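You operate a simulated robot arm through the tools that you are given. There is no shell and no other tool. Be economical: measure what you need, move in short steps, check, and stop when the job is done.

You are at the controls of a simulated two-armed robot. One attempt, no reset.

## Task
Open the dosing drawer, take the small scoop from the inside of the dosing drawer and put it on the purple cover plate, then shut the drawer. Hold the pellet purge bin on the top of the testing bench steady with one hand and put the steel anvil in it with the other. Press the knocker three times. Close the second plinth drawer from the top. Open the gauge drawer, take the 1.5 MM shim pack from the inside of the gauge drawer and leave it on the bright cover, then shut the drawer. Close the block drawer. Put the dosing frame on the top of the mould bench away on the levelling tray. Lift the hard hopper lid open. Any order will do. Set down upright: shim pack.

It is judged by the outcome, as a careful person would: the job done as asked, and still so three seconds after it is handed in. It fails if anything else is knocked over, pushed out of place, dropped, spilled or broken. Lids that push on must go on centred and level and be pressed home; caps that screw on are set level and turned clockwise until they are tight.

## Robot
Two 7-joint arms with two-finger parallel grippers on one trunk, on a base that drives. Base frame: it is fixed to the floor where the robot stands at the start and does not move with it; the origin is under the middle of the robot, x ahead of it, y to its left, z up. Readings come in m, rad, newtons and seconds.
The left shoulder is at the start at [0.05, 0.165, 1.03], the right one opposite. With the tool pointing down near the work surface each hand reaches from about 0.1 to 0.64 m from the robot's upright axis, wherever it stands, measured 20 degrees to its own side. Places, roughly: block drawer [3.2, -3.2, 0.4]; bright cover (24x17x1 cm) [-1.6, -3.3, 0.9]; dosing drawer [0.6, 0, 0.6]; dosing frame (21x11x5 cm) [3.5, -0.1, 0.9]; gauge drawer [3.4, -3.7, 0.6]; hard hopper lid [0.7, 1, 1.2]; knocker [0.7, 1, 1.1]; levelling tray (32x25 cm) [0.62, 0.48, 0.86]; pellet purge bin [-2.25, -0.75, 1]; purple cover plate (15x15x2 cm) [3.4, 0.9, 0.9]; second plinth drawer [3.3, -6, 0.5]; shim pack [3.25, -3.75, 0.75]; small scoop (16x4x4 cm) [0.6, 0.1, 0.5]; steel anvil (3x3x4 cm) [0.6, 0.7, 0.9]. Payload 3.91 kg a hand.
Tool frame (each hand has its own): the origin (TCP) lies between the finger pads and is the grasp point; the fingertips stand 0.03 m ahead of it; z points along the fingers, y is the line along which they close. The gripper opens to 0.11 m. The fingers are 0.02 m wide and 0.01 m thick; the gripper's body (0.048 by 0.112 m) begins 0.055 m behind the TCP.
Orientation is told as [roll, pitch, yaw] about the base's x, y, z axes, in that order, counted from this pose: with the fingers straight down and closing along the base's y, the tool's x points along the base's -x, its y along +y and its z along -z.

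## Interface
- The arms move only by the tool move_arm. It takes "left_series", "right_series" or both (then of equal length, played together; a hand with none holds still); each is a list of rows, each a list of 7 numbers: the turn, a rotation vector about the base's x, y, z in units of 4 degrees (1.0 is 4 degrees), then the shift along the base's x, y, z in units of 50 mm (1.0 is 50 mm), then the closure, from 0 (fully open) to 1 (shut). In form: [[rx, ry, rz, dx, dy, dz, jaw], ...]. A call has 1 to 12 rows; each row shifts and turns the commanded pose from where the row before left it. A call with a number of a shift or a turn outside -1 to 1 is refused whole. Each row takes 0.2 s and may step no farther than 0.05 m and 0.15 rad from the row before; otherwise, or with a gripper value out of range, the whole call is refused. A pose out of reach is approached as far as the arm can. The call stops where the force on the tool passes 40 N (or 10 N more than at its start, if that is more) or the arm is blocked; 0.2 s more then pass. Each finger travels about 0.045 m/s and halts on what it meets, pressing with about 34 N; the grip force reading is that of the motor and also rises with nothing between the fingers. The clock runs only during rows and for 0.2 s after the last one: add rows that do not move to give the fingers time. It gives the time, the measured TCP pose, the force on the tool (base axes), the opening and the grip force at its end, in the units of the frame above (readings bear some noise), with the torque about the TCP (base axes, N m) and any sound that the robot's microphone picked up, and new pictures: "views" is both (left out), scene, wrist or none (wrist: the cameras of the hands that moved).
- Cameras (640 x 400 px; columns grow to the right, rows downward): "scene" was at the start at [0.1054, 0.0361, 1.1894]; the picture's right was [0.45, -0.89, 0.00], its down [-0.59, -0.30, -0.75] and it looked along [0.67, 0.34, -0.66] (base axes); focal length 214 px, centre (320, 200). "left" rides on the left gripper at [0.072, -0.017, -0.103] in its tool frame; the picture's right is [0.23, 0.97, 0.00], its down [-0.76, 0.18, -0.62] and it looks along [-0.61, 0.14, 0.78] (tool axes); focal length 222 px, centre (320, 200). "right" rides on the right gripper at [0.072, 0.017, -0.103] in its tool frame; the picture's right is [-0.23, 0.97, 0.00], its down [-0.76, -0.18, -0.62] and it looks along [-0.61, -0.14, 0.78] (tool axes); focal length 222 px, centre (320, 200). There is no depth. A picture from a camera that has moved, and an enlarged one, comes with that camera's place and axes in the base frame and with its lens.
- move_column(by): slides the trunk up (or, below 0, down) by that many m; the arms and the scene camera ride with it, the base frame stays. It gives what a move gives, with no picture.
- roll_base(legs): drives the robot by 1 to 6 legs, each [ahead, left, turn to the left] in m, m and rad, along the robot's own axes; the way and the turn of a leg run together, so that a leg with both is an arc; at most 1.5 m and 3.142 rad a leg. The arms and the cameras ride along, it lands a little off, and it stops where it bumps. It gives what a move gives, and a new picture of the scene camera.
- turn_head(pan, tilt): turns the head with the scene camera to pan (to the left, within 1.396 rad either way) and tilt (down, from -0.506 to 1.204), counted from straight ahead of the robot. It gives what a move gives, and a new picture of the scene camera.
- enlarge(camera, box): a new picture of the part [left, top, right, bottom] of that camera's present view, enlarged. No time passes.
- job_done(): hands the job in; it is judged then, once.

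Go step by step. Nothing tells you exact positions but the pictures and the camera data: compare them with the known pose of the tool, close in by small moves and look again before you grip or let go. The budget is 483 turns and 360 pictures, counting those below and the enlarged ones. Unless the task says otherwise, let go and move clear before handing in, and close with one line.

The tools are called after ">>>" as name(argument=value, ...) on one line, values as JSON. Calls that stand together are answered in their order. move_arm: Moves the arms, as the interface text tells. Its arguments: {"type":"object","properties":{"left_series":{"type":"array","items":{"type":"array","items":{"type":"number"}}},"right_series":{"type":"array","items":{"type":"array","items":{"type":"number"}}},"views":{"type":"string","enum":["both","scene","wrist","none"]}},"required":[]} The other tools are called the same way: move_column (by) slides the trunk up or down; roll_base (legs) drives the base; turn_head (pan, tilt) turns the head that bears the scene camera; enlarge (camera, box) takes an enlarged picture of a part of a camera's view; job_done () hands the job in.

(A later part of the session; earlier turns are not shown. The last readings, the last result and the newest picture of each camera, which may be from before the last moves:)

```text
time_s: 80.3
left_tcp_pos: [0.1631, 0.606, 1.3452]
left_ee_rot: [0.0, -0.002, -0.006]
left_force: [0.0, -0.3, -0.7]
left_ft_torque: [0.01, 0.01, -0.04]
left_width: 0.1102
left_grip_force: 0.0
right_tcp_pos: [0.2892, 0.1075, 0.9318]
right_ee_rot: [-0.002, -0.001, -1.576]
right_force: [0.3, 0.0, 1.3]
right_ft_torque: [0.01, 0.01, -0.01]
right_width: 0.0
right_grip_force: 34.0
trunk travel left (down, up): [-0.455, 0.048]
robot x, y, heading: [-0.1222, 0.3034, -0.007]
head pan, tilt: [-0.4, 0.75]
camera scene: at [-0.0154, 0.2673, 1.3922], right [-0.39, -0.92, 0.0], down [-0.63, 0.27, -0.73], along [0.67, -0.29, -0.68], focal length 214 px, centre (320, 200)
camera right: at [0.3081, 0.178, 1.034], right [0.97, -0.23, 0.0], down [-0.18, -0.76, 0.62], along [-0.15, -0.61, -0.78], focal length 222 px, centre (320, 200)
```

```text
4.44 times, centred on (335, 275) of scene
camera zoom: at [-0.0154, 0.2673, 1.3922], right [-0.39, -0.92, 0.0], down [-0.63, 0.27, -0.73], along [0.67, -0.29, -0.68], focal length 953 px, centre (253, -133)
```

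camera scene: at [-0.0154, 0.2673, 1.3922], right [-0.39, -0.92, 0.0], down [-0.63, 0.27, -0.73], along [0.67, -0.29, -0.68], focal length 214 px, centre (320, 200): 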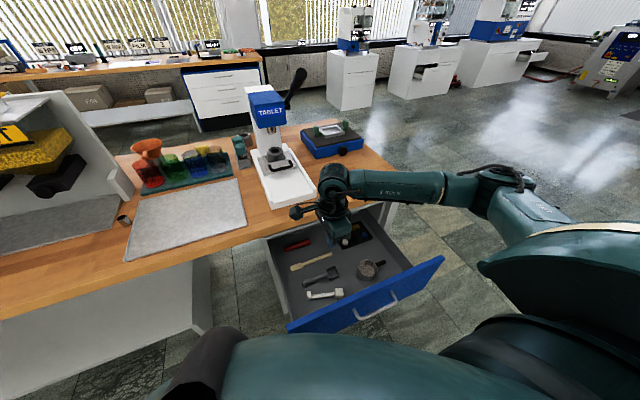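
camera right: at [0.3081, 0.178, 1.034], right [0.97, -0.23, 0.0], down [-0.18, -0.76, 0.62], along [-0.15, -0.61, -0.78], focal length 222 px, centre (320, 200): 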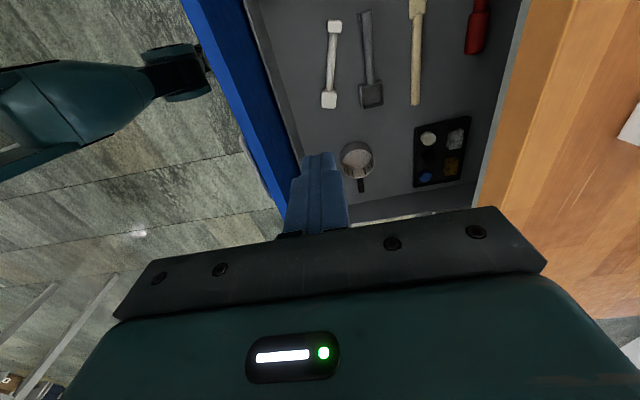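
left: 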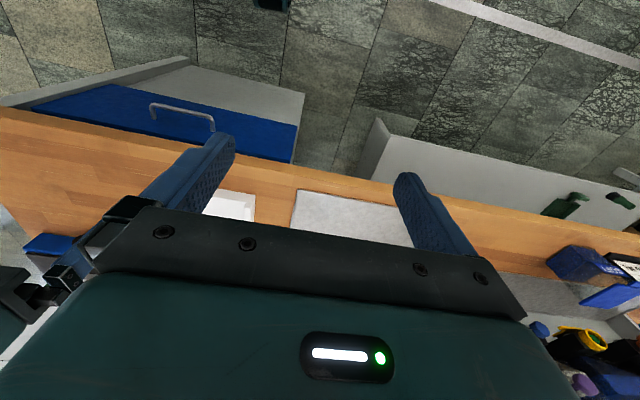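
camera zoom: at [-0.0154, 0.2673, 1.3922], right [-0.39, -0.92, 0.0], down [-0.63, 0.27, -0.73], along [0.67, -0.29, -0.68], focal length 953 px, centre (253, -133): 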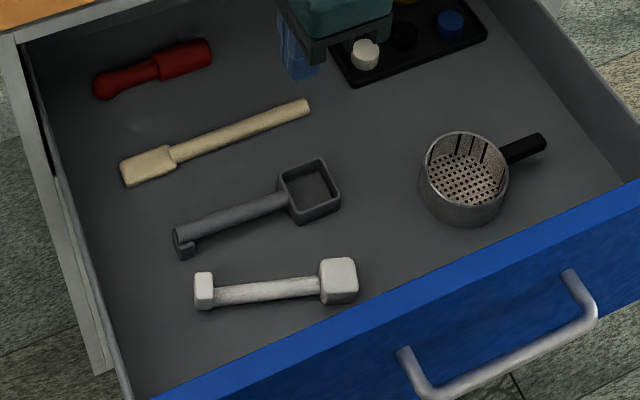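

It's upside down now; the cup is a flat-sided block ideal for gripping, at about (0.294, 0.054), rotated ~17°. I'll turn the hand to match and come down over the cup.

>>> move_column(by=-0.02)

>>> move_arm(right_series=[[0, 0, -1, 0.1, -0.3, 0, 0.5], [0, 0, -1, 0, -0.3, 0, 0.5], [0, 0, -1, 0, -0.3, 0, 0.5], [0, 0, -1, 0, -0.16, -0.5, 0.5], [0, 0, -0.25, 0, 0, -0.8, 0.5], [0, 0, 0, 0, 0, -0.8, 0.5], [0, 0, 0, 0, 0, -0.8, 0.5], [0, 0, 0, 0, 0, -0.8, 0.5], [0, 0, 0, 0, 0, -0.8, 0.5]])

```text
time_s: 80.9
left_tcp_pos: [0.1627, 0.6059, 1.3244]
left_ee_rot: [0.0, -0.002, -0.006]
left_force: [0.1, -0.4, 0.7]
left_ft_torque: [0.02, 0.01, -0.03]
left_width: 0.1099
left_grip_force: 0.0
right_tcp_pos: [0.2892, 0.1064, 0.9115]
right_ee_rot: [-0.002, -0.001, -1.578]
right_force: [-0.1, -1.1, 0.0]
right_ft_torque: [0.01, 0.0, -0.02]
right_width: 0.0
right_grip_force: 34.1
trunk travel left (down, up): [-0.435, 0.068]
robot x, y, heading: [-0.1224, 0.299, -0.0]
head pan, tilt: [-0.4, 0.75]
```

```text
time_s: 82.9
left_tcp_pos: [0.1631, 0.606, 1.3259]
left_ee_rot: [0.0, 0.0, -0.005]
left_force: [0.0, 0.4, 0.0]
left_ft_torque: [0.02, 0.0, 0.02]
left_width: 0.1099
left_grip_force: 0.0
right_tcp_pos: [0.2956, 0.0528, 0.6854]
right_ee_rot: [-0.002, -0.002, -1.874]
right_force: [0.3, -0.2, -0.5]
right_ft_torque: [0.03, 0.03, 0.01]
right_width: 0.0552
right_grip_force: 0.1
trunk travel left (down, up): [-0.435, 0.068]
robot x, y, heading: [-0.1202, 0.3028, -0.005]
head pan, tilt: [-0.4, 0.75]
camera scene: at [-0.015, 0.2672, 1.3722], right [-0.39, -0.92, 0.0], down [-0.63, 0.27, -0.73], along [0.67, -0.29, -0.68], focal length 214 px, centre (320, 200)
camera right: at [0.3339, 0.1158, 0.7873], right [0.86, -0.51, 0.0], down [-0.4, -0.67, 0.62], along [-0.32, -0.54, -0.78], focal length 222 px, centre (320, 200)
```

scene: 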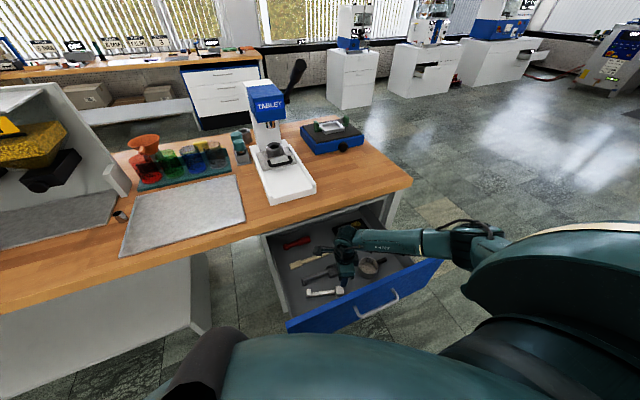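
right: 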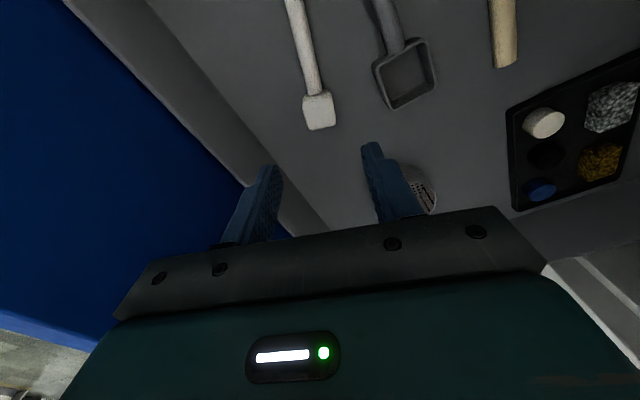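

Aligned over the cup. Descend to grip height.

>>> move_arm(right_series=[[0, 0, 0, 0, 0, -0.7, 0.5], [0, 0, 0, 0, 0, -0.7, 0.5], [0, 0, 0, 0, 0, -0.6, 0.5]])

```text
time_s: 83.7
left_tcp_pos: [0.1629, 0.606, 1.3253]
left_ee_rot: [0.0, 0.0, -0.005]
left_force: [-0.2, 0.7, -1.1]
left_ft_torque: [0.01, 0.0, 0.0]
left_width: 0.11
left_grip_force: 0.0
right_tcp_pos: [0.2951, 0.0542, 0.5854]
right_ee_rot: [0.0, -0.001, -1.872]
right_force: [0.4, -0.1, 0.2]
right_ft_torque: [-0.02, -0.03, -0.02]
right_width: 0.0548
right_grip_force: 0.1
trunk travel left (down, up): [-0.435, 0.068]
robot x, y, heading: [-0.1245, 0.3033, -0.009]
head pan, tilt: [-0.4, 0.75]
camera scene: at [-0.015, 0.2673, 1.3722], right [-0.39, -0.92, 0.0], down [-0.63, 0.27, -0.73], along [0.67, -0.29, -0.68], focal length 214 px, centre (320, 200)
camera right: at [0.3343, 0.1168, 0.6875], right [0.86, -0.51, 0.0], down [-0.4, -0.67, 0.62], along [-0.32, -0.54, -0.78], focal length 222 px, centre (320, 200)
```

scene: 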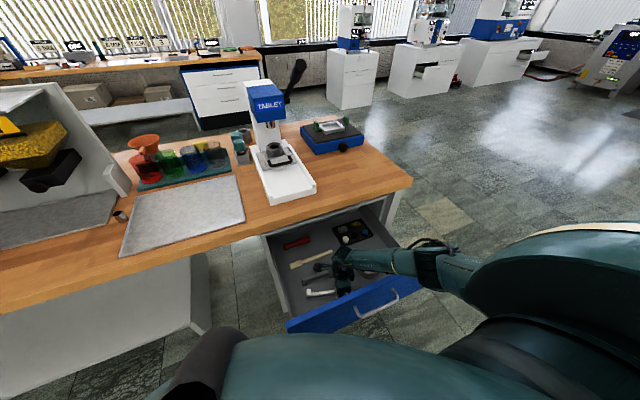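
right: 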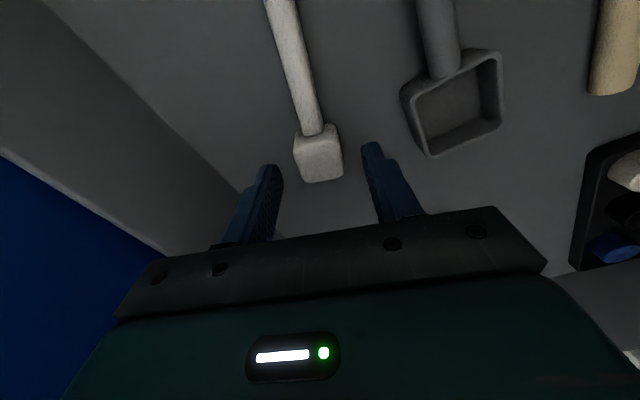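

Well centred. Lower 30 mm and close.

>>> move_arm(right_series=[[0, 0, 0, 0.04, 0.08, -0.3, 0.5], [0, 0, 0, 0, 0, -0.3, 0.5], [0, 0, 0, 0, 0, 0, 0.6], [0, 0, 0, 0, 0, 0, 0.75], [0, 0, 0, 0, 0, 0, 0.9], [0, 0, 0, 0, 0, 0, 1], [0, 0, 0, 0, 0, 0, 1]], views="wrist")

```text
time_s: 85.3
left_tcp_pos: [0.1617, 0.6065, 1.3249]
left_ee_rot: [-0.001, -0.002, -0.003]
left_force: [-0.1, 0.4, 0.4]
left_ft_torque: [0.05, 0.04, 0.05]
left_width: 0.1099
left_grip_force: 0.0
right_tcp_pos: [0.2986, 0.0601, 0.5567]
right_ee_rot: [0.003, 0.005, -1.873]
right_force: [2.3, 8.7, 26.9]
right_ft_torque: [0.51, 0.39, -0.12]
right_width: 0.0313
right_grip_force: 33.8
trunk travel left (down, up): [-0.435, 0.068]
robot x, y, heading: [-0.1252, 0.3035, -0.007]
head pan, tilt: [-0.4, 0.75]
camera right: at [0.3367, 0.1229, 0.6606], right [0.86, -0.51, 0.0], down [-0.4, -0.68, 0.62], along [-0.31, -0.54, -0.78], focal length 222 px, centre (320, 200)
```

right: 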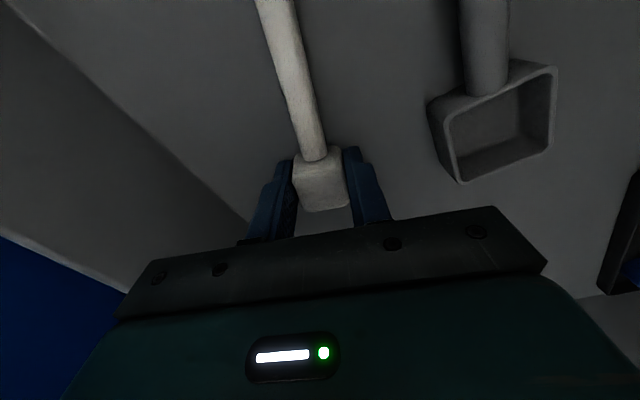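

Cup gripped at 31 mm. Lift slowly at first.

>>> move_arm(right_series=[[0, 0, 0, 0, 0, 0.1, 1], [0, 0, 0, 0, 0, 0.2, 1], [0, 0, 0, 0, 0, 0.3, 1], [0, 0, 0, 0, 0, 0.4, 1], [0, 0, 0, 0, 0, 0.4, 1]], views="wrist")

```text
time_s: 86.5
left_tcp_pos: [0.1632, 0.6055, 1.3248]
left_ee_rot: [0.001, -0.002, -0.005]
left_force: [0.4, -0.6, -0.2]
left_ft_torque: [-0.05, 0.04, 0.01]
left_width: 0.1098
left_grip_force: 0.0
right_tcp_pos: [0.2964, 0.0577, 0.6271]
right_ee_rot: [-0.002, -0.002, -1.872]
right_force: [-0.1, 0.3, -0.3]
right_ft_torque: [0.0, -0.02, 0.02]
right_width: 0.0312
right_grip_force: 33.9
trunk travel left (down, up): [-0.435, 0.068]
robot x, y, heading: [-0.1238, 0.3019, -0.009]
head pan, tilt: [-0.4, 0.75]
camera right: at [0.3353, 0.1203, 0.7286], right [0.86, -0.51, 0.0], down [-0.4, -0.67, 0.62], along [-0.32, -0.54, -0.78], focal length 222 px, centre (320, 200)
```

right: 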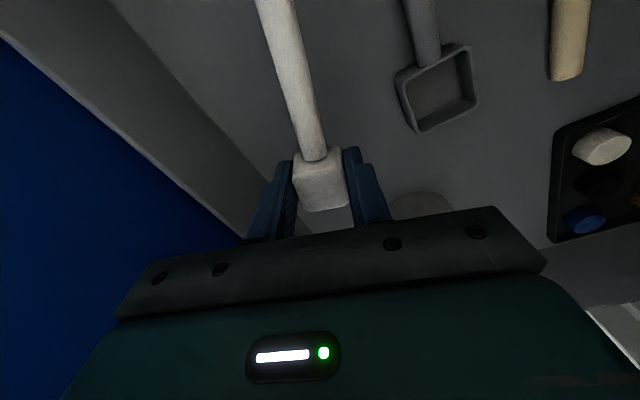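

Held firmly and coming up. I raise it clear of the drawer front.

>>> move_arm(right_series=[[0, 0, 0, 0, 0, 0.6, 1], [0, 0, 0, 0, 0, 0.6, 1], [0, 0, 0, 0, 0, 0.6, 1], [0, 0, 0, 0, 0, 0.6, 1], [0, 0, 0, 0, 0, 0.6, 1], [0, 0, 0, 0, 0, 0.6, 1], [0, 0, 0, 0, 0, 0.6, 1], [0, 0, 0, 0, 0, 0.6, 1], [0, 0, 0, -0.4, 0, 0.6, 1], [0, 0, 0, -0.4, 0, 0.6, 1], [0, 0, 0, -0.4, 0, 0.6, 1], [0, 0, 0, -0.4, 0, 0.6, 1]])

```text
time_s: 89.1
left_tcp_pos: [0.162, 0.6064, 1.325]
left_ee_rot: [0.0, 0.0, -0.003]
left_force: [-0.1, -0.1, -0.3]
left_ft_torque: [-0.01, -0.02, 0.02]
left_width: 0.1102
left_grip_force: 0.1
right_tcp_pos: [0.2168, 0.059, 0.9876]
right_ee_rot: [0.0, -0.003, -1.875]
right_force: [-0.7, 0.4, -1.0]
right_ft_torque: [-0.06, -0.03, 0.01]
right_width: 0.0312
right_grip_force: 33.5
trunk travel left (down, up): [-0.435, 0.068]
robot x, y, heading: [-0.1215, 0.3027, 0.0]
head pan, tilt: [-0.4, 0.75]
camera scene: at [-0.0155, 0.2673, 1.3722], right [-0.39, -0.92, 0.0], down [-0.63, 0.27, -0.73], along [0.67, -0.29, -0.68], focal length 214 px, centre (320, 200)
camera right: at [0.2554, 0.1214, 1.089], right [0.86, -0.51, 0.0], down [-0.4, -0.67, 0.62], along [-0.32, -0.54, -0.78], focal length 222 px, centre (320, 200)
```

scene: 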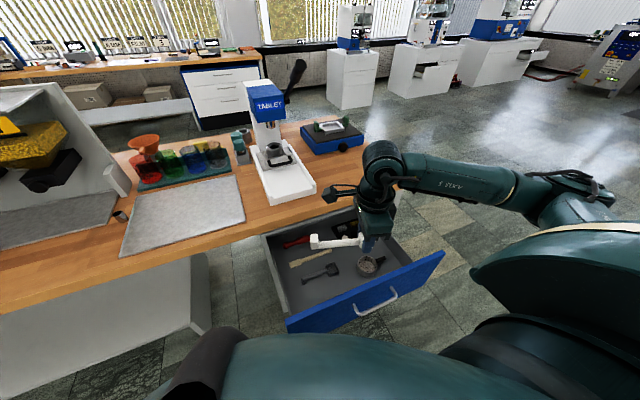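
right: 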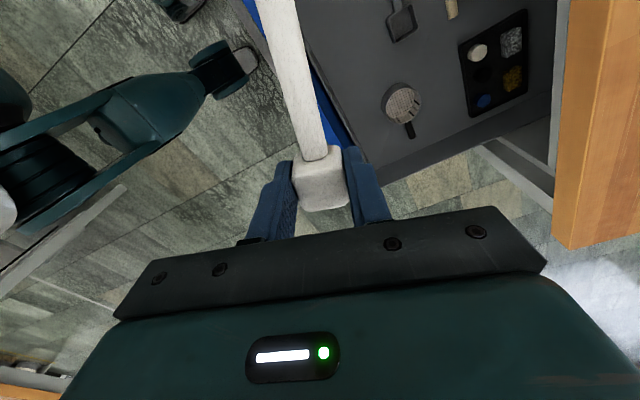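

The scoop is securely held in the right hand. Now I'll shut the drawer with the left hand: back off, shift right, and lower the trunk.

>>> roll_base(legs=[[-0.14, -0.35, 0]])

>>> move_arm(left_series=[[0, -1, 0, 0, -0.3, 0, 1], [0, -1, 0, 0, -0.3, 0, 1], [0, -1, 0, 0, -0.3, 0, 1], [0, -1, 0, 0, -0.3, 0, 1], [0, -1, 0, 0, -0.3, 0, 1], [0, -1, 0, 0, -0.3, 0, 1], [0, -1, 0, 0, -0.3, 0, 1], [0, -1, 0, 0, 0, 0, 1], [0, -1, 0, 0, 0, 0, 1], [0, -1, 0, 0, 0, 0, 1], [0, -1, 0, 0, 0, 0, 1], [0, -1, 0, 0, 0, 0, 1]], right_series=[[0, 0, 0, 0, 0, 0.2, 1], [0, 0, 0, 0, 0, 0.2, 1], [0, 0, 0, 0, 0, 0.2, 1], [0, 0, 0, 0, 0, 0.2, 1], [0, 0, 0, 0, 0, 0.2, 1], [0, 0, 0, 0, 0, 0.2, 1], [0, 0, 0, 0, 0, 0.2, 1], [0, 0, 0, 0, 0, 0.2, 1], [0, 0, 0, 0, 0, 0.2, 1], [0, 0, 0, 0, 0, 0.2, 1], [0, 0, 0, 0, 0, 0.2, 1], [0, 0, 0, 0, 0, 0.2, 1]], views="scene")

```text
time_s: 92.8
left_tcp_pos: [0.0213, 0.2556, 1.3248]
left_ee_rot: [-0.001, -0.002, -0.004]
left_force: [0.3, -0.4, -0.1]
left_ft_torque: [0.02, 0.01, -0.02]
left_width: 0.1101
left_grip_force: 0.0
right_tcp_pos: [0.0754, -0.2926, 0.9869]
right_ee_rot: [0.0, -0.001, -1.875]
right_force: [-0.2, -0.7, -1.7]
right_ft_torque: [-0.01, 0.02, -0.04]
right_width: 0.0313
right_grip_force: 34.4
trunk travel left (down, up): [-0.435, 0.068]
robot x, y, heading: [-0.2634, -0.0509, -0.007]
head pan, tilt: [-0.4, 0.75]
camera scene: at [-0.1562, -0.083, 1.3722], right [-0.39, -0.92, 0.0], down [-0.63, 0.27, -0.73], along [0.67, -0.29, -0.68], focal length 214 px, centre (320, 200)
```

scene: 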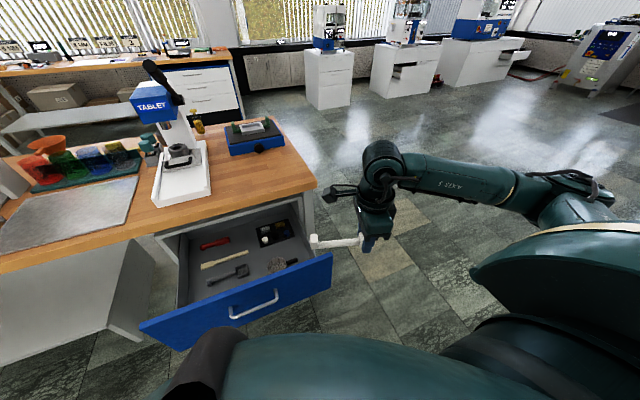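

```text
time_s: 95.4
left_tcp_pos: [0.0217, 0.1505, 1.3257]
left_ee_rot: [0.006, -0.839, -0.008]
left_force: [-0.6, 0.4, 0.7]
left_ft_torque: [0.03, 0.01, 0.01]
left_width: 0.0
left_grip_force: 33.7
right_tcp_pos: [0.075, -0.2927, 1.1062]
right_ee_rot: [-0.002, -0.003, -1.875]
right_force: [-0.5, 0.3, 0.0]
right_ft_torque: [0.0, 0.03, 0.01]
right_width: 0.0313
right_grip_force: 33.8
trunk travel left (down, up): [-0.435, 0.068]
robot x, y, heading: [-0.2611, -0.0446, -0.005]
head pan, tilt: [-0.4, 0.75]
camera scene: at [-0.1563, -0.0827, 1.3722], right [-0.39, -0.92, 0.0], down [-0.63, 0.27, -0.73], along [0.67, -0.29, -0.68], focal length 214 px, centre (320, 200)
```

scene: 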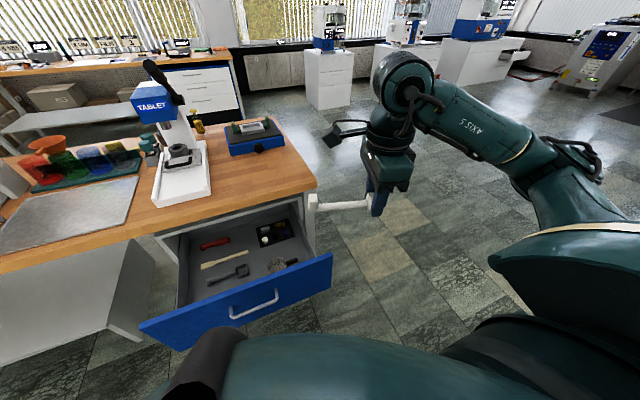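

Pitching works. I continue to ~75°, then lower the trunk.

>>> move_arm(left_series=[[0, -1, 0, 0, 0, -0.4, 1], [0, -1, 0, 0, 0, -0.4, 1], [0, -1, 0, 0, 0, -0.4, 1], [0, -1, 0, 0, 0, -0.4, 1], [0, -1, 0, 0, 0, -0.4, 1], [0, -1, 0, 0, 0, -0.4, 1], [0, -1, 0, 0, 0, -0.4, 1]], right_series=[[0, 0, 0, 0, 0, 0.3, 1], [0, 0, 0, 0, 0, 0.3, 1], [0, 0, 0, 0, 0, 0.3, 1], [0, 0, 0, 0, 0, 0.3, 1], [0, 0, 0, 0, 0, 0.3, 1], [0, 0, 0, 0, 0, 0.3, 1], [0, 0, 0, 0, 0, 0.3, 1]], views="none")

>>> move_column(by=-0.3)

>>> turn_head(pan=0.3, tilt=0.8)

```text
time_s: 97.0
left_tcp_pos: [0.108, 0.111, 1.3392]
left_ee_rot: [0.022, -1.324, -0.023]
left_force: [0.1, -0.3, 0.2]
left_ft_torque: [0.01, 0.01, 0.0]
left_width: 0.0
left_grip_force: 33.7
left hand out of reach, approached as far as the arm can: row 2, 3, 4, 5, 6, 7
right_tcp_pos: [0.0766, -0.2928, 1.2114]
right_ee_rot: [0.0, -0.002, -1.875]
right_force: [0.5, 0.5, 0.9]
right_ft_torque: [0.0, 0.0, -0.01]
right_width: 0.0313
right_grip_force: 33.8
trunk travel left (down, up): [-0.435, 0.068]
robot x, y, heading: [-0.2648, -0.0466, -0.008]
head pan, tilt: [-0.4, 0.75]
```

```text
time_s: 100.0
left_tcp_pos: [0.107, 0.1114, 1.0391]
left_ee_rot: [0.024, -1.323, -0.022]
left_force: [-0.5, 0.7, 0.7]
left_ft_torque: [-0.02, -0.02, 0.03]
left_width: 0.0
left_grip_force: 34.1
right_tcp_pos: [0.0756, -0.2922, 0.9107]
right_ee_rot: [-0.002, -0.001, -1.875]
right_force: [-0.5, 0.3, 0.0]
right_ft_torque: [-0.01, 0.02, -0.04]
right_width: 0.0312
right_grip_force: 34.7
trunk travel left (down, up): [-0.135, 0.368]
robot x, y, heading: [-0.2602, -0.0497, -0.006]
head pan, tilt: [-0.4, 0.75]
```

```text
time_s: 101.0
left_tcp_pos: [0.108, 0.1129, 1.0383]
left_ee_rot: [0.023, -1.325, -0.021]
left_force: [-1.0, 0.0, 0.4]
left_ft_torque: [0.03, 0.0, 0.01]
left_width: 0.0002
left_grip_force: 34.4
right_tcp_pos: [0.0758, -0.2917, 0.9099]
right_ee_rot: [0.0, -0.001, -1.873]
right_force: [-0.5, 0.4, -1.3]
right_ft_torque: [-0.01, 0.01, 0.0]
right_width: 0.031
right_grip_force: 33.6
trunk travel left (down, up): [-0.135, 0.368]
robot x, y, heading: [-0.2637, -0.0503, -0.008]
head pan, tilt: [0.3, 0.799]
camera scene: at [-0.155, -0.0268, 1.0682], right [0.29, -0.96, 0.0], down [-0.69, -0.21, -0.7], along [0.67, 0.2, -0.72], focal length 214 px, centre (320, 200)
```

scene: 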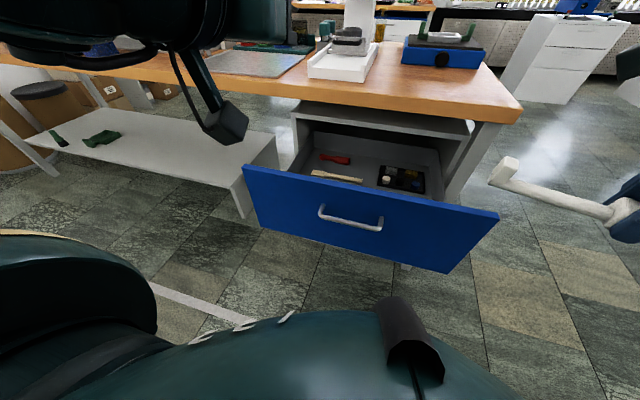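

I lower the trunk fully, then bring the left fist down in front of the drawer panel, left of the handle.

>>> move_column(by=-0.13)

>>> move_arm(left_series=[[0, 0.5, 0, -0.2, 0, -0.5, 1], [0, 0.5, 0, -0.2, 0, -0.5, 1], [0, 0.5, 0, -0.2, 0, -0.5, 1], [0, 0.5, 0, 0, 0, -0.5, 1], [0, 0.5, 0, 0, 0, -0.5, 1], [0, 0.5, 0, 0, 0, -0.5, 1], [0, 0, 0, 0, 0, -0.5, 1], [0, 0, 0, 0, 0, -0.5, 1]], right_series=[[0, 0, 0, 0, 0, 0.3, 1], [0, 0, 0, 0, 0, 0.3, 1], [0, 0, 0, 0, 0, 0.3, 1], [0, 0, 0, 0, 0, 0.3, 1], [0, 0, 0, 0, 0, 0.3, 1], [0, 0, 0, 0, 0, 0.3, 1], [0, 0, 0, 0, 0, 0.3, 1], [0, 0, 0, 0, 0, 0.3, 1]], views="scene")

```text
time_s: 102.6
left_tcp_pos: [0.1082, 0.1114, 0.9087]
left_ee_rot: [0.025, -1.324, -0.024]
left_force: [-0.2, -0.8, -0.8]
left_ft_torque: [-0.04, 0.0, 0.04]
left_width: 0.0001
left_grip_force: 34.4
right_tcp_pos: [0.0762, -0.2929, 0.7808]
right_ee_rot: [-0.001, -0.002, -1.874]
right_force: [0.4, 0.2, -1.1]
right_ft_torque: [-0.01, 0.02, -0.02]
right_width: 0.0314
right_grip_force: 34.6
trunk travel left (down, up): [-0.005, 0.498]
robot x, y, heading: [-0.266, -0.0473, -0.003]
head pan, tilt: [0.3, 0.799]
```

```text
time_s: 104.4
left_tcp_pos: [0.1482, 0.073, 0.7703]
left_ee_rot: [0.012, -1.116, -0.011]
left_force: [0.4, -0.1, -0.1]
left_ft_torque: [0.03, -0.01, 0.0]
left_width: 0.0001
left_grip_force: 34.0
left hand out of reach, approached as far as the arm can: row 1, 2, 3, 4, 5, 6, 7, 8
right_tcp_pos: [0.0747, -0.2919, 0.9009]
right_ee_rot: [-0.003, -0.003, -1.874]
right_force: [0.3, 0.3, -1.1]
right_ft_torque: [-0.03, 0.01, -0.01]
right_width: 0.0312
right_grip_force: 33.9
trunk travel left (down, up): [-0.005, 0.498]
robot x, y, heading: [-0.2626, -0.0465, -0.003]
head pan, tilt: [0.3, 0.799]
camera scene: at [-0.1551, -0.0268, 0.9382], right [0.29, -0.96, 0.0], down [-0.69, -0.21, -0.7], along [0.67, 0.2, -0.72], focal length 214 px, centre (320, 200)
```

scene: 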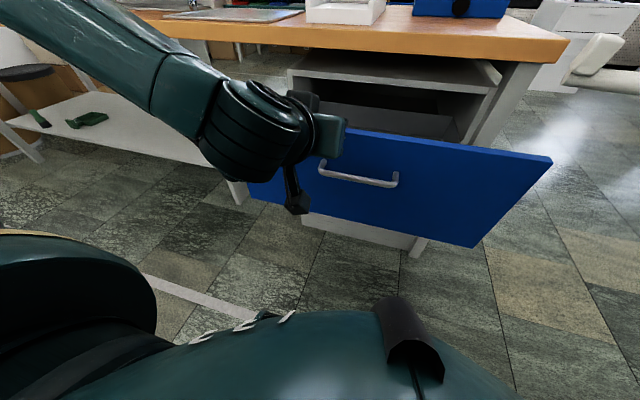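

The hand is just in front of the panel, above the handle. I push forward.

>>> move_arm(left_series=[[0, 0, 0, 0.4, 0.1, -0.1, 1], [0, 0, 0, 0.4, 0.1, -0.1, 1], [0, 0, 0, 0.4, 0.1, -0.1, 1], [0, 0, 0, 0.4, 0.1, -0.1, 1], [0, 0, 0, 0.4, 0.1, 0, 1]], views="scene")

```text
time_s: 105.6
left_tcp_pos: [0.2487, 0.097, 0.7488]
left_ee_rot: [0.013, -1.114, -0.013]
left_force: [-0.9, -0.2, 0.4]
left_ft_torque: [-0.02, 0.02, 0.03]
left_width: 0.0
left_grip_force: 34.1
right_tcp_pos: [0.0759, -0.2915, 0.9016]
right_ee_rot: [0.0, -0.002, -1.875]
right_force: [0.1, -0.4, -0.3]
right_ft_torque: [-0.03, 0.01, 0.02]
right_width: 0.0315
right_grip_force: 34.3
trunk travel left (down, up): [-0.005, 0.498]
robot x, y, heading: [-0.2595, -0.0466, -0.004]
head pan, tilt: [0.3, 0.799]
camera scene: at [-0.155, -0.0267, 0.9381], right [0.29, -0.96, 0.0], down [-0.69, -0.21, -0.7], along [0.67, 0.2, -0.72], focal length 214 px, centre (320, 200)
```

scene: 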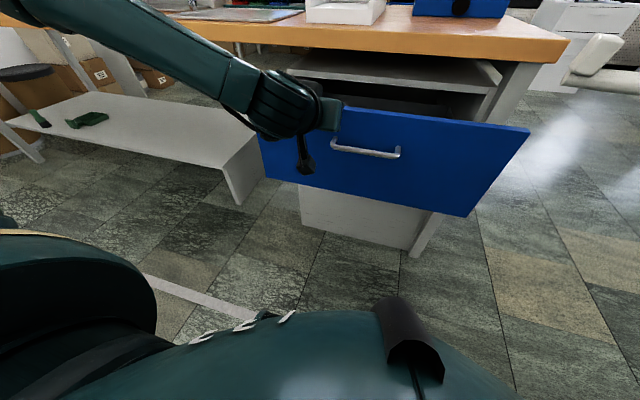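

Drawer is moving in. Keep pushing while lowering slightly.

>>> move_arm(left_series=[[0, 0, 0, 0.4, 0, -0.1, 1], [0, 0, 0, 0.4, 0, -0.1, 1], [0, 0, 0, 0.4, 0, -0.1, 1], [0, 0, 0, 0.4, 0, -0.1, 1], [0, 0, 0, 0.4, 0, -0.1, 1], [0, 0, 0, 0.4, 0, -0.1, 1], [0, 0, 0, 0.4, 0, 0, 1], [0, 0, 0, 0.4, 0, 0, 1]], views="scene")

```text
time_s: 107.4
left_tcp_pos: [0.3971, 0.1113, 0.7255]
left_ee_rot: [0.014, -1.114, -0.012]
left_force: [-0.5, -0.6, 0.2]
left_ft_torque: [-0.03, -0.02, 0.0]
left_width: 0.0004
left_grip_force: 34.2
left hand out of reach, approached as far as the arm can: row 7, 8
right_tcp_pos: [0.0758, -0.2913, 0.9008]
right_ee_rot: [0.0, -0.002, -1.874]
right_force: [0.7, -0.2, -0.9]
right_ft_torque: [-0.02, 0.01, 0.01]
right_width: 0.0314
right_grip_force: 34.0
trunk travel left (down, up): [-0.005, 0.498]
robot x, y, heading: [-0.2626, -0.0471, -0.007]
head pan, tilt: [0.3, 0.799]
camera scene: at [-0.155, -0.0267, 0.9382], right [0.29, -0.96, 0.0], down [-0.69, -0.21, -0.7], along [0.67, 0.2, -0.72], focal length 214 px, centre (320, 200)
```

scene: 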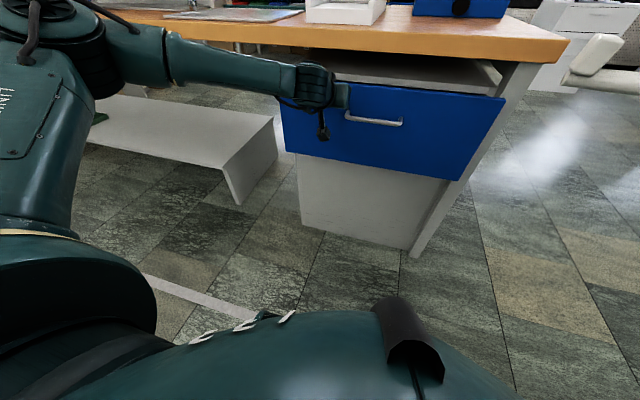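

Arm is at full reach; a little base drive finishes the push.

>>> roll_base(legs=[[0.075, 0, 0]])

```text
time_s: 108.5
left_tcp_pos: [0.4546, 0.1105, 0.7253]
left_ee_rot: [0.01, -1.11, -0.007]
left_force: [-5.9, 0.9, 1.6]
left_ft_torque: [0.0, -0.04, 0.02]
left_width: 0.0001
left_grip_force: 34.3
right_tcp_pos: [0.138, -0.2918, 0.8993]
right_ee_rot: [-0.002, -0.002, -1.873]
right_force: [-0.7, 0.4, -0.5]
right_ft_torque: [-0.02, 0.02, -0.02]
right_width: 0.0312
right_grip_force: 34.1
trunk travel left (down, up): [-0.005, 0.498]
robot x, y, heading: [-0.2017, -0.0464, -0.008]
head pan, tilt: [0.3, 0.799]
stopped in leg 1: the force on the tool passed its limit at 237 N (the readings are from after the stop); the commanded pose is now the measured one
camera scene: at [-0.0929, -0.0269, 0.9382], right [0.29, -0.96, 0.0], down [-0.69, -0.21, -0.7], along [0.67, 0.2, -0.72], focal length 214 px, centre (320, 200)
```

scene: 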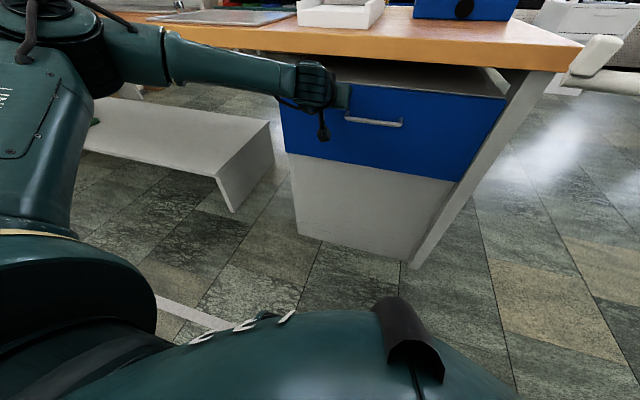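

The drawer is shut against its stop. I back away and check it.

>>> roll_base(legs=[[-0.25, 0, 0]])

>>> enlarge(camera="scene", box=[240, 0, 640, 250])

```text
time_s: 110.3
left_tcp_pos: [0.207, 0.1117, 0.7241]
left_ee_rot: [0.013, -1.109, -0.007]
left_force: [0.4, -0.4, -0.7]
left_ft_torque: [0.03, 0.01, -0.01]
left_width: 0.0001
left_grip_force: 34.0
right_tcp_pos: [-0.108, -0.2907, 0.9002]
right_ee_rot: [-0.003, -0.002, -1.875]
right_force: [0.1, 0.2, 0.0]
right_ft_torque: [0.0, 0.03, -0.06]
right_width: 0.0316
right_grip_force: 33.9
trunk travel left (down, up): [-0.005, 0.498]
robot x, y, heading: [-0.4493, -0.0484, -0.003]
head pan, tilt: [0.3, 0.799]
camera scene: at [-0.3398, -0.0257, 0.9382], right [0.29, -0.96, 0.0], down [-0.69, -0.21, -0.7], along [0.67, 0.2, -0.72], focal length 214 px, centre (320, 200)
```

scene: 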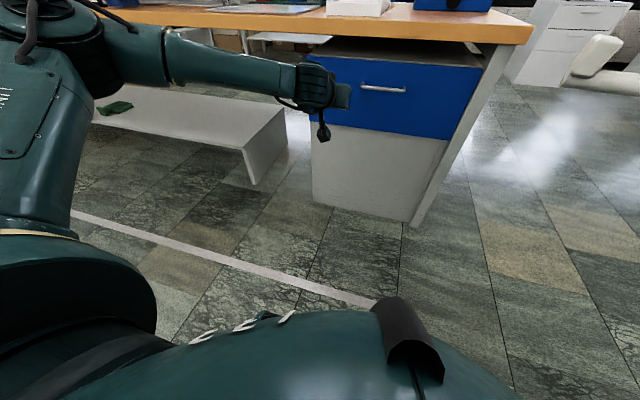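

```text
1.60 times, centred on (440, 125) of scene
camera zoom: at [-0.3398, -0.0257, 0.9382], right [0.29, -0.96, 0.0], down [-0.69, -0.21, -0.7], along [0.67, 0.2, -0.72], focal length 343 px, centre (128, 320)
```

zoom: 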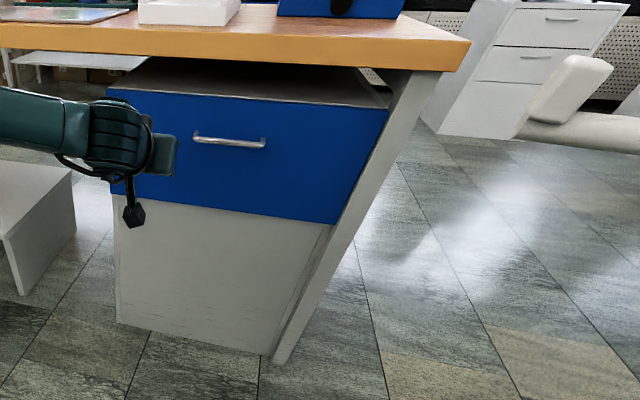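

The dosing drawer is flush. Now I raise the trunk and unwind the left hand to fingers-down, then look toward the mould bench.

>>> move_column(by=0.28)

>>> move_arm(left_series=[[0, 1, 0, -0.3, 0.2, 0.2, 1], [0, 1, 0, -0.3, 0.2, 0.2, 1], [0, 1, 0, -0.3, 0.2, 0.2, 1], [0, 1, 0, -0.3, 0.2, 0.2, 1], [0, 1, 0, -0.3, 0.2, 0.2, 0.5], [0, 1, 0, -0.3, 0.2, 0.2, 0.5], [0, 1, 0, -0.3, 0.2, 0.2, 0], [0, 1, 0, -0.3, 0.2, 0.2, 0], [0, 1, 0, -0.3, 0.2, 0.2, 0], [0, 1, 0, -0.3, 0.2, 0.2, 0], [0, 1, 0, -0.3, 0.2, 0.2, 0], [0, 1, 0, -0.3, 0.2, 0.2, 0]], views="none")

>>> move_arm(left_series=[[0, 1, 0, 0, 0, 0, 0], [0, 1, 0, 0, 0, 0, 0], [0, 1, 0, 0, 0, 0, 0], [0, 0.9, 0, 0, 0, 0, 0]], views="none")

>>> turn_head(pan=-0.2, tilt=0.2)

```text
time_s: 113.1
left_tcp_pos: [0.2082, 0.1126, 1.0049]
left_ee_rot: [0.014, -1.109, -0.007]
left_force: [0.2, 0.2, 0.2]
left_ft_torque: [0.03, -0.01, 0.03]
left_width: 0.0
left_grip_force: 34.1
right_tcp_pos: [-0.109, -0.2908, 1.1796]
right_ee_rot: [-0.004, -0.001, -1.874]
right_force: [-0.3, -0.8, -0.9]
right_ft_torque: [-0.01, 0.03, 0.03]
right_width: 0.0314
right_grip_force: 33.7
trunk travel left (down, up): [-0.285, 0.218]
robot x, y, heading: [-0.4461, -0.0475, -0.007]
head pan, tilt: [0.3, 0.799]
```

```text
time_s: 115.7
left_tcp_pos: [0.0268, 0.2311, 1.125]
left_ee_rot: [0.006, -0.267, -0.004]
left_force: [0.1, -0.3, 0.0]
left_ft_torque: [-0.03, 0.0, -0.02]
left_width: 0.1102
left_grip_force: 0.0
right_tcp_pos: [-0.1087, -0.2899, 1.1802]
right_ee_rot: [-0.004, 0.0, -1.875]
right_force: [-0.1, 0.1, -0.9]
right_ft_torque: [-0.02, 0.0, -0.02]
right_width: 0.031
right_grip_force: 34.0
trunk travel left (down, up): [-0.285, 0.218]
robot x, y, heading: [-0.4472, -0.0502, -0.007]
head pan, tilt: [0.3, 0.799]
```

```text
time_s: 116.7
left_tcp_pos: [0.0262, 0.2308, 1.1247]
left_ee_rot: [0.004, 0.005, -0.003]
left_force: [-0.6, -0.6, -0.8]
left_ft_torque: [0.03, -0.02, -0.02]
left_width: 0.11
left_grip_force: 0.0
right_tcp_pos: [-0.1068, -0.2917, 1.1798]
right_ee_rot: [-0.004, 0.0, -1.873]
right_force: [0.1, 0.1, -0.2]
right_ft_torque: [0.0, 0.02, -0.04]
right_width: 0.0313
right_grip_force: 34.2
trunk travel left (down, up): [-0.285, 0.218]
robot x, y, heading: [-0.4457, -0.0457, -0.006]
head pan, tilt: [0.3, 0.799]
```

```text
time_s: 117.7
left_tcp_pos: [0.0279, 0.2307, 1.1256]
left_ee_rot: [0.006, 0.001, -0.004]
left_force: [0.2, -0.9, -0.2]
left_ft_torque: [0.01, 0.03, 0.02]
left_width: 0.1099
left_grip_force: 0.1
right_tcp_pos: [-0.108, -0.2911, 1.1798]
right_ee_rot: [-0.004, -0.001, -1.874]
right_force: [-0.3, 0.5, -0.6]
right_ft_torque: [-0.03, 0.01, 0.04]
right_width: 0.0312
right_grip_force: 34.0
trunk travel left (down, up): [-0.285, 0.218]
robot x, y, heading: [-0.4456, -0.0483, 0.0]
head pan, tilt: [-0.201, 0.201]
camera scene: at [-0.3257, -0.0681, 1.2718], right [-0.2, -0.98, 0.0], down [-0.2, 0.04, -0.98], along [0.96, -0.2, -0.2], focal length 214 px, centre (320, 200)
```

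scene: 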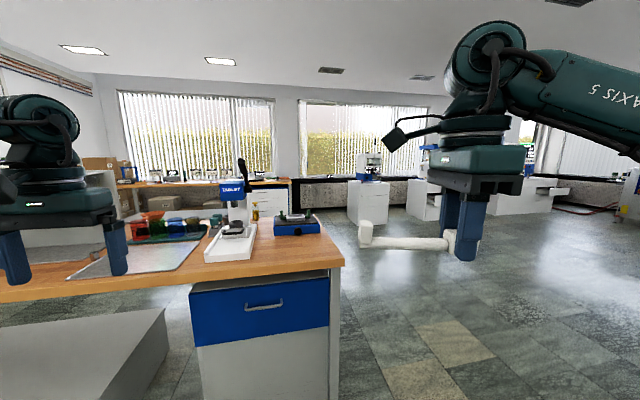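

Clear way around the bench's right end. I drive around toward the mould bench in steps.

>>> roll_base(legs=[[0, -0.9, 0], [1.4, 0, 0], [1.2, 0, 0], [0, 0.8, 0]])

>>> turn_head(pan=0.3, tilt=0.35)

```text
time_s: 145.3
left_tcp_pos: [2.6102, 0.1058, 1.1251]
left_ee_rot: [0.005, 0.001, -0.004]
left_force: [0.1, -0.1, -1.0]
left_ft_torque: [0.03, 0.0, 0.01]
left_width: 0.11
left_grip_force: 0.1
right_tcp_pos: [2.4711, -0.4162, 1.1797]
right_ee_rot: [-0.004, -0.001, -1.875]
right_force: [0.4, -0.5, -0.2]
right_ft_torque: [-0.01, 0.01, 0.02]
right_width: 0.0312
right_grip_force: 33.4
trunk travel left (down, up): [-0.285, 0.218]
robot x, y, heading: [2.1352, -0.1715, -0.003]
head pan, tilt: [-0.201, 0.201]
camera scene: at [2.2553, -0.1931, 1.2719], right [-0.2, -0.98, 0.0], down [-0.2, 0.04, -0.98], along [0.96, -0.2, -0.2], focal length 214 px, centre (320, 200)
```

scene: 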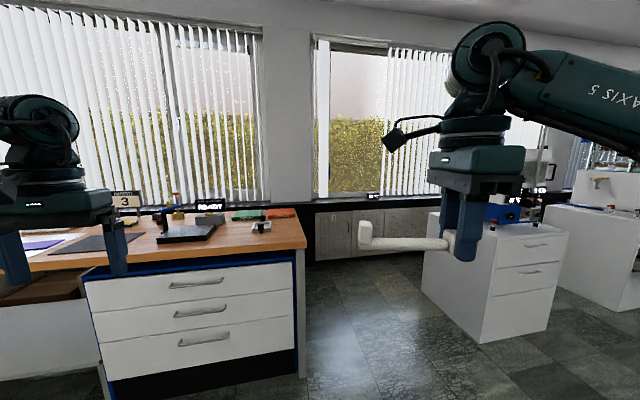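

```text
time_s: 146.2
left_tcp_pos: [2.6095, 0.1065, 1.1248]
left_ee_rot: [0.005, 0.001, -0.004]
left_force: [0.5, -0.1, 1.0]
left_ft_torque: [0.01, -0.06, -0.04]
left_width: 0.1102
left_grip_force: 0.1
right_tcp_pos: [2.4721, -0.4153, 1.1801]
right_ee_rot: [-0.003, 0.0, -1.877]
right_force: [0.1, 0.1, 0.0]
right_ft_torque: [-0.04, 0.0, 0.0]
right_width: 0.0311
right_grip_force: 33.7
trunk travel left (down, up): [-0.285, 0.218]
robot x, y, heading: [2.1364, -0.1741, -0.006]
head pan, tilt: [0.3, 0.351]
camera scene: at [2.2533, -0.1472, 1.2579], right [0.29, -0.96, 0.0], down [-0.33, -0.1, -0.94], along [0.9, 0.27, -0.34], focal length 214 px, centre (320, 200)
```

scene: 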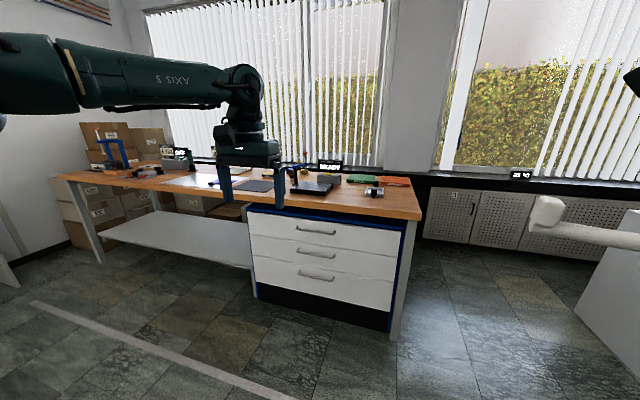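

The mould bench front edge is at x≈3.2. I drive left and ahead to stand in front of the purple plate.

>>> roll_base(legs=[[0, 1.25, 0], [0.6, 0, 0]])

>>> turn_head(pan=-0.2, tilt=0.7)

```text
time_s: 160.5
left_tcp_pos: [3.2113, 1.3749, 1.1251]
left_ee_rot: [0.008, 0.004, -0.002]
left_force: [-0.5, -0.4, 0.8]
left_ft_torque: [0.0, -0.03, 0.02]
left_width: 0.1101
left_grip_force: 0.1
right_tcp_pos: [3.0772, 0.8519, 1.1798]
right_ee_rot: [-0.003, -0.003, -1.873]
right_force: [1.7, 0.4, -0.7]
right_ft_torque: [-0.01, 0.04, 0.0]
right_width: 0.0313
right_grip_force: 34.2
trunk travel left (down, up): [-0.285, 0.218]
robot x, y, heading: [2.7391, 1.093, -0.001]
head pan, tilt: [0.3, 0.351]
camera scene: at [2.8572, 1.1209, 1.2578], right [0.29, -0.96, 0.0], down [-0.33, -0.1, -0.94], along [0.9, 0.28, -0.34], focal length 214 px, centre (320, 200)
```

scene: 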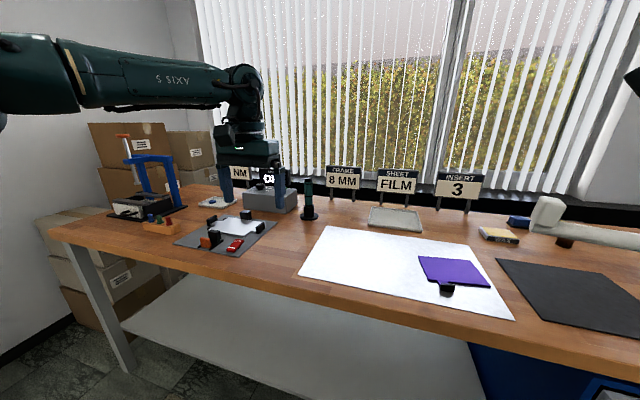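

```text
time_s: 161.5
left_tcp_pos: [3.2124, 1.3742, 1.1257]
left_ee_rot: [0.006, 0.002, -0.002]
left_force: [0.9, 0.2, 0.7]
left_ft_torque: [0.02, 0.02, -0.01]
left_width: 0.1102
left_grip_force: 0.1
right_tcp_pos: [3.0771, 0.8528, 1.1804]
right_ee_rot: [-0.005, -0.002, -1.871]
right_force: [0.1, 0.4, -0.3]
right_ft_torque: [-0.02, 0.02, -0.02]
right_width: 0.0312
right_grip_force: 34.1
trunk travel left (down, up): [-0.285, 0.218]
robot x, y, heading: [2.7388, 1.0979, -0.003]
head pan, tilt: [-0.201, 0.7]
camera scene: at [2.8511, 1.0765, 1.2265], right [-0.2, -0.98, 0.0], down [-0.63, 0.13, -0.77], along [0.75, -0.15, -0.64], focal length 214 px, centre (320, 200)
```

scene: 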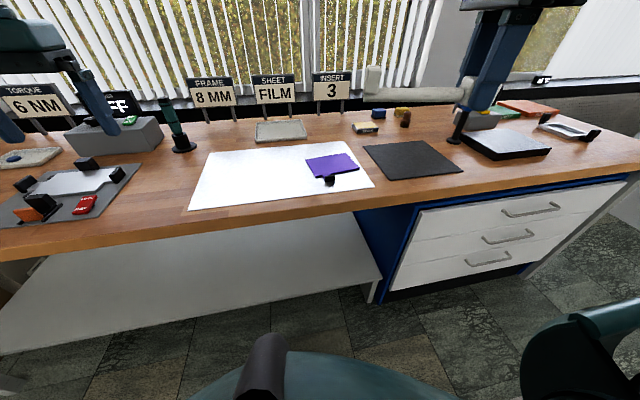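

I see the purple plate at about (3.42, 0.92). I zoom in to see its surface.

>>> enlarge(camera="scene", box=[260, 120, 420, 220])

>>> enlarge(camera="scene", box=[440, 80, 640, 205])

```text
4.00 times, centred on (340, 170) of scene
camera zoom: at [2.8511, 1.0765, 1.2265], right [-0.2, -0.98, 0.0], down [-0.63, 0.13, -0.77], along [0.75, -0.15, -0.64], focal length 858 px, centre (240, 320)
```

zoom: 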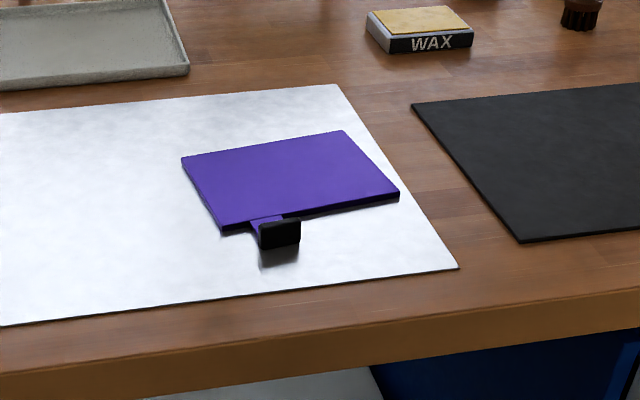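

```text
3.20 times, centred on (540, 142) of scene
camera zoom: at [2.8511, 1.0765, 1.2265], right [-0.2, -0.98, 0.0], down [-0.63, 0.13, -0.77], along [0.75, -0.15, -0.64], focal length 686 px, centre (-384, 384)
```

zoom: 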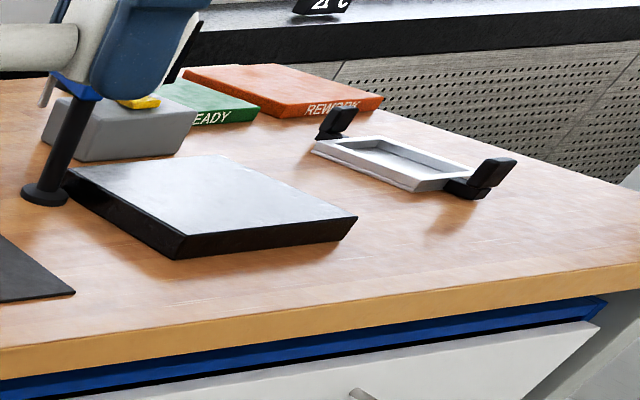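

I move 0.12 m closer and bring the scoop over the plate.

>>> roll_base(legs=[[0.12, 0, 0]])

>>> move_arm(right_series=[[0, 0, 0, 0.5, 0, 0, 1], [0, 0, 0, 0.5, 0, 0, 1], [0, 0, 0, 0.5, 0, -0.3, 1], [0, 0, 0, 0.5, 0, -0.5, 1], [0, 0, 0, 0.5, 0.1, -0.5, 1], [0, 0, 0, 0.5, 0.1, -0.5, 1], [0, 0, 0, 0.5, 0.1, -0.5, 1], [0, 0, 0, 0.5, 0, -0.5, 1]])

```text
time_s: 162.7
left_tcp_pos: [3.3324, 1.374, 1.1246]
left_ee_rot: [0.006, 0.001, -0.001]
left_force: [0.7, -0.4, 0.0]
left_ft_torque: [0.0, -0.02, 0.01]
left_width: 0.1099
left_grip_force: 0.0
right_tcp_pos: [3.1959, 0.8521, 1.181]
right_ee_rot: [-0.004, -0.001, -1.872]
right_force: [0.4, -0.9, -0.5]
right_ft_torque: [-0.04, 0.06, -0.02]
right_width: 0.0312
right_grip_force: 33.5
trunk travel left (down, up): [-0.285, 0.218]
robot x, y, heading: [2.857, 1.0932, -0.008]
head pan, tilt: [-0.201, 0.7]
camera scene: at [2.9714, 1.076, 1.2263], right [-0.2, -0.98, 0.0], down [-0.63, 0.13, -0.76], along [0.75, -0.16, -0.64], focal length 214 px, centre (320, 200)
```

scene: 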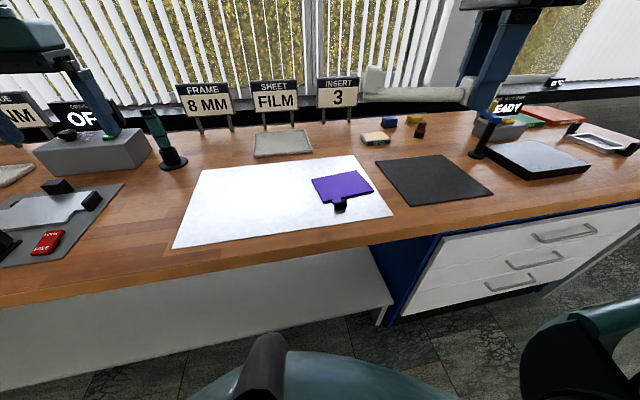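

```text
time_s: 164.5
left_tcp_pos: [3.3318, 1.3746, 1.1246]
left_ee_rot: [0.005, 0.002, -0.003]
left_force: [0.4, 0.3, 0.1]
left_ft_torque: [0.01, 0.02, 0.0]
left_width: 0.11
left_grip_force: 0.1
right_tcp_pos: [3.3969, 0.8675, 1.0382]
right_ee_rot: [-0.005, -0.002, -1.875]
right_force: [-0.6, -0.1, -0.3]
right_ft_torque: [-0.02, 0.04, -0.02]
right_width: 0.0313
right_grip_force: 34.2
trunk travel left (down, up): [-0.285, 0.218]
robot x, y, heading: [2.8611, 1.0968, -0.008]
head pan, tilt: [-0.201, 0.7]
camera scene: at [2.9711, 1.076, 1.2264], right [-0.2, -0.98, 0.0], down [-0.63, 0.13, -0.76], along [0.75, -0.16, -0.64], focal length 214 px, centre (320, 200)
camera right: at [3.4366, 0.9303, 1.1413], right [0.86, -0.51, 0.0], down [-0.39, -0.67, 0.63], along [-0.32, -0.54, -0.78], focal length 222 px, centre (320, 200)
```

scene: 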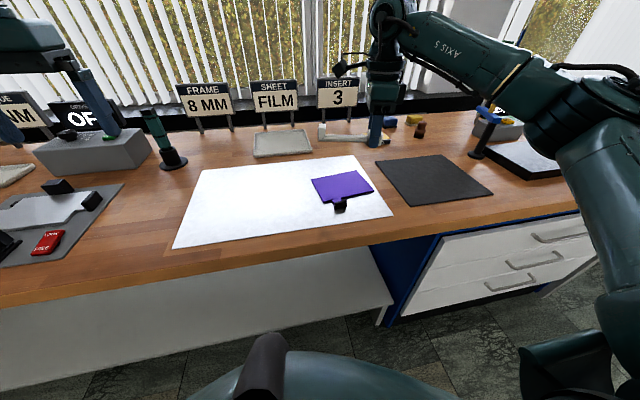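
right: 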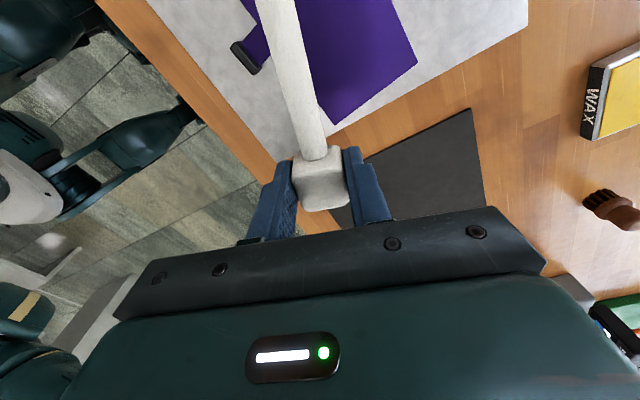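

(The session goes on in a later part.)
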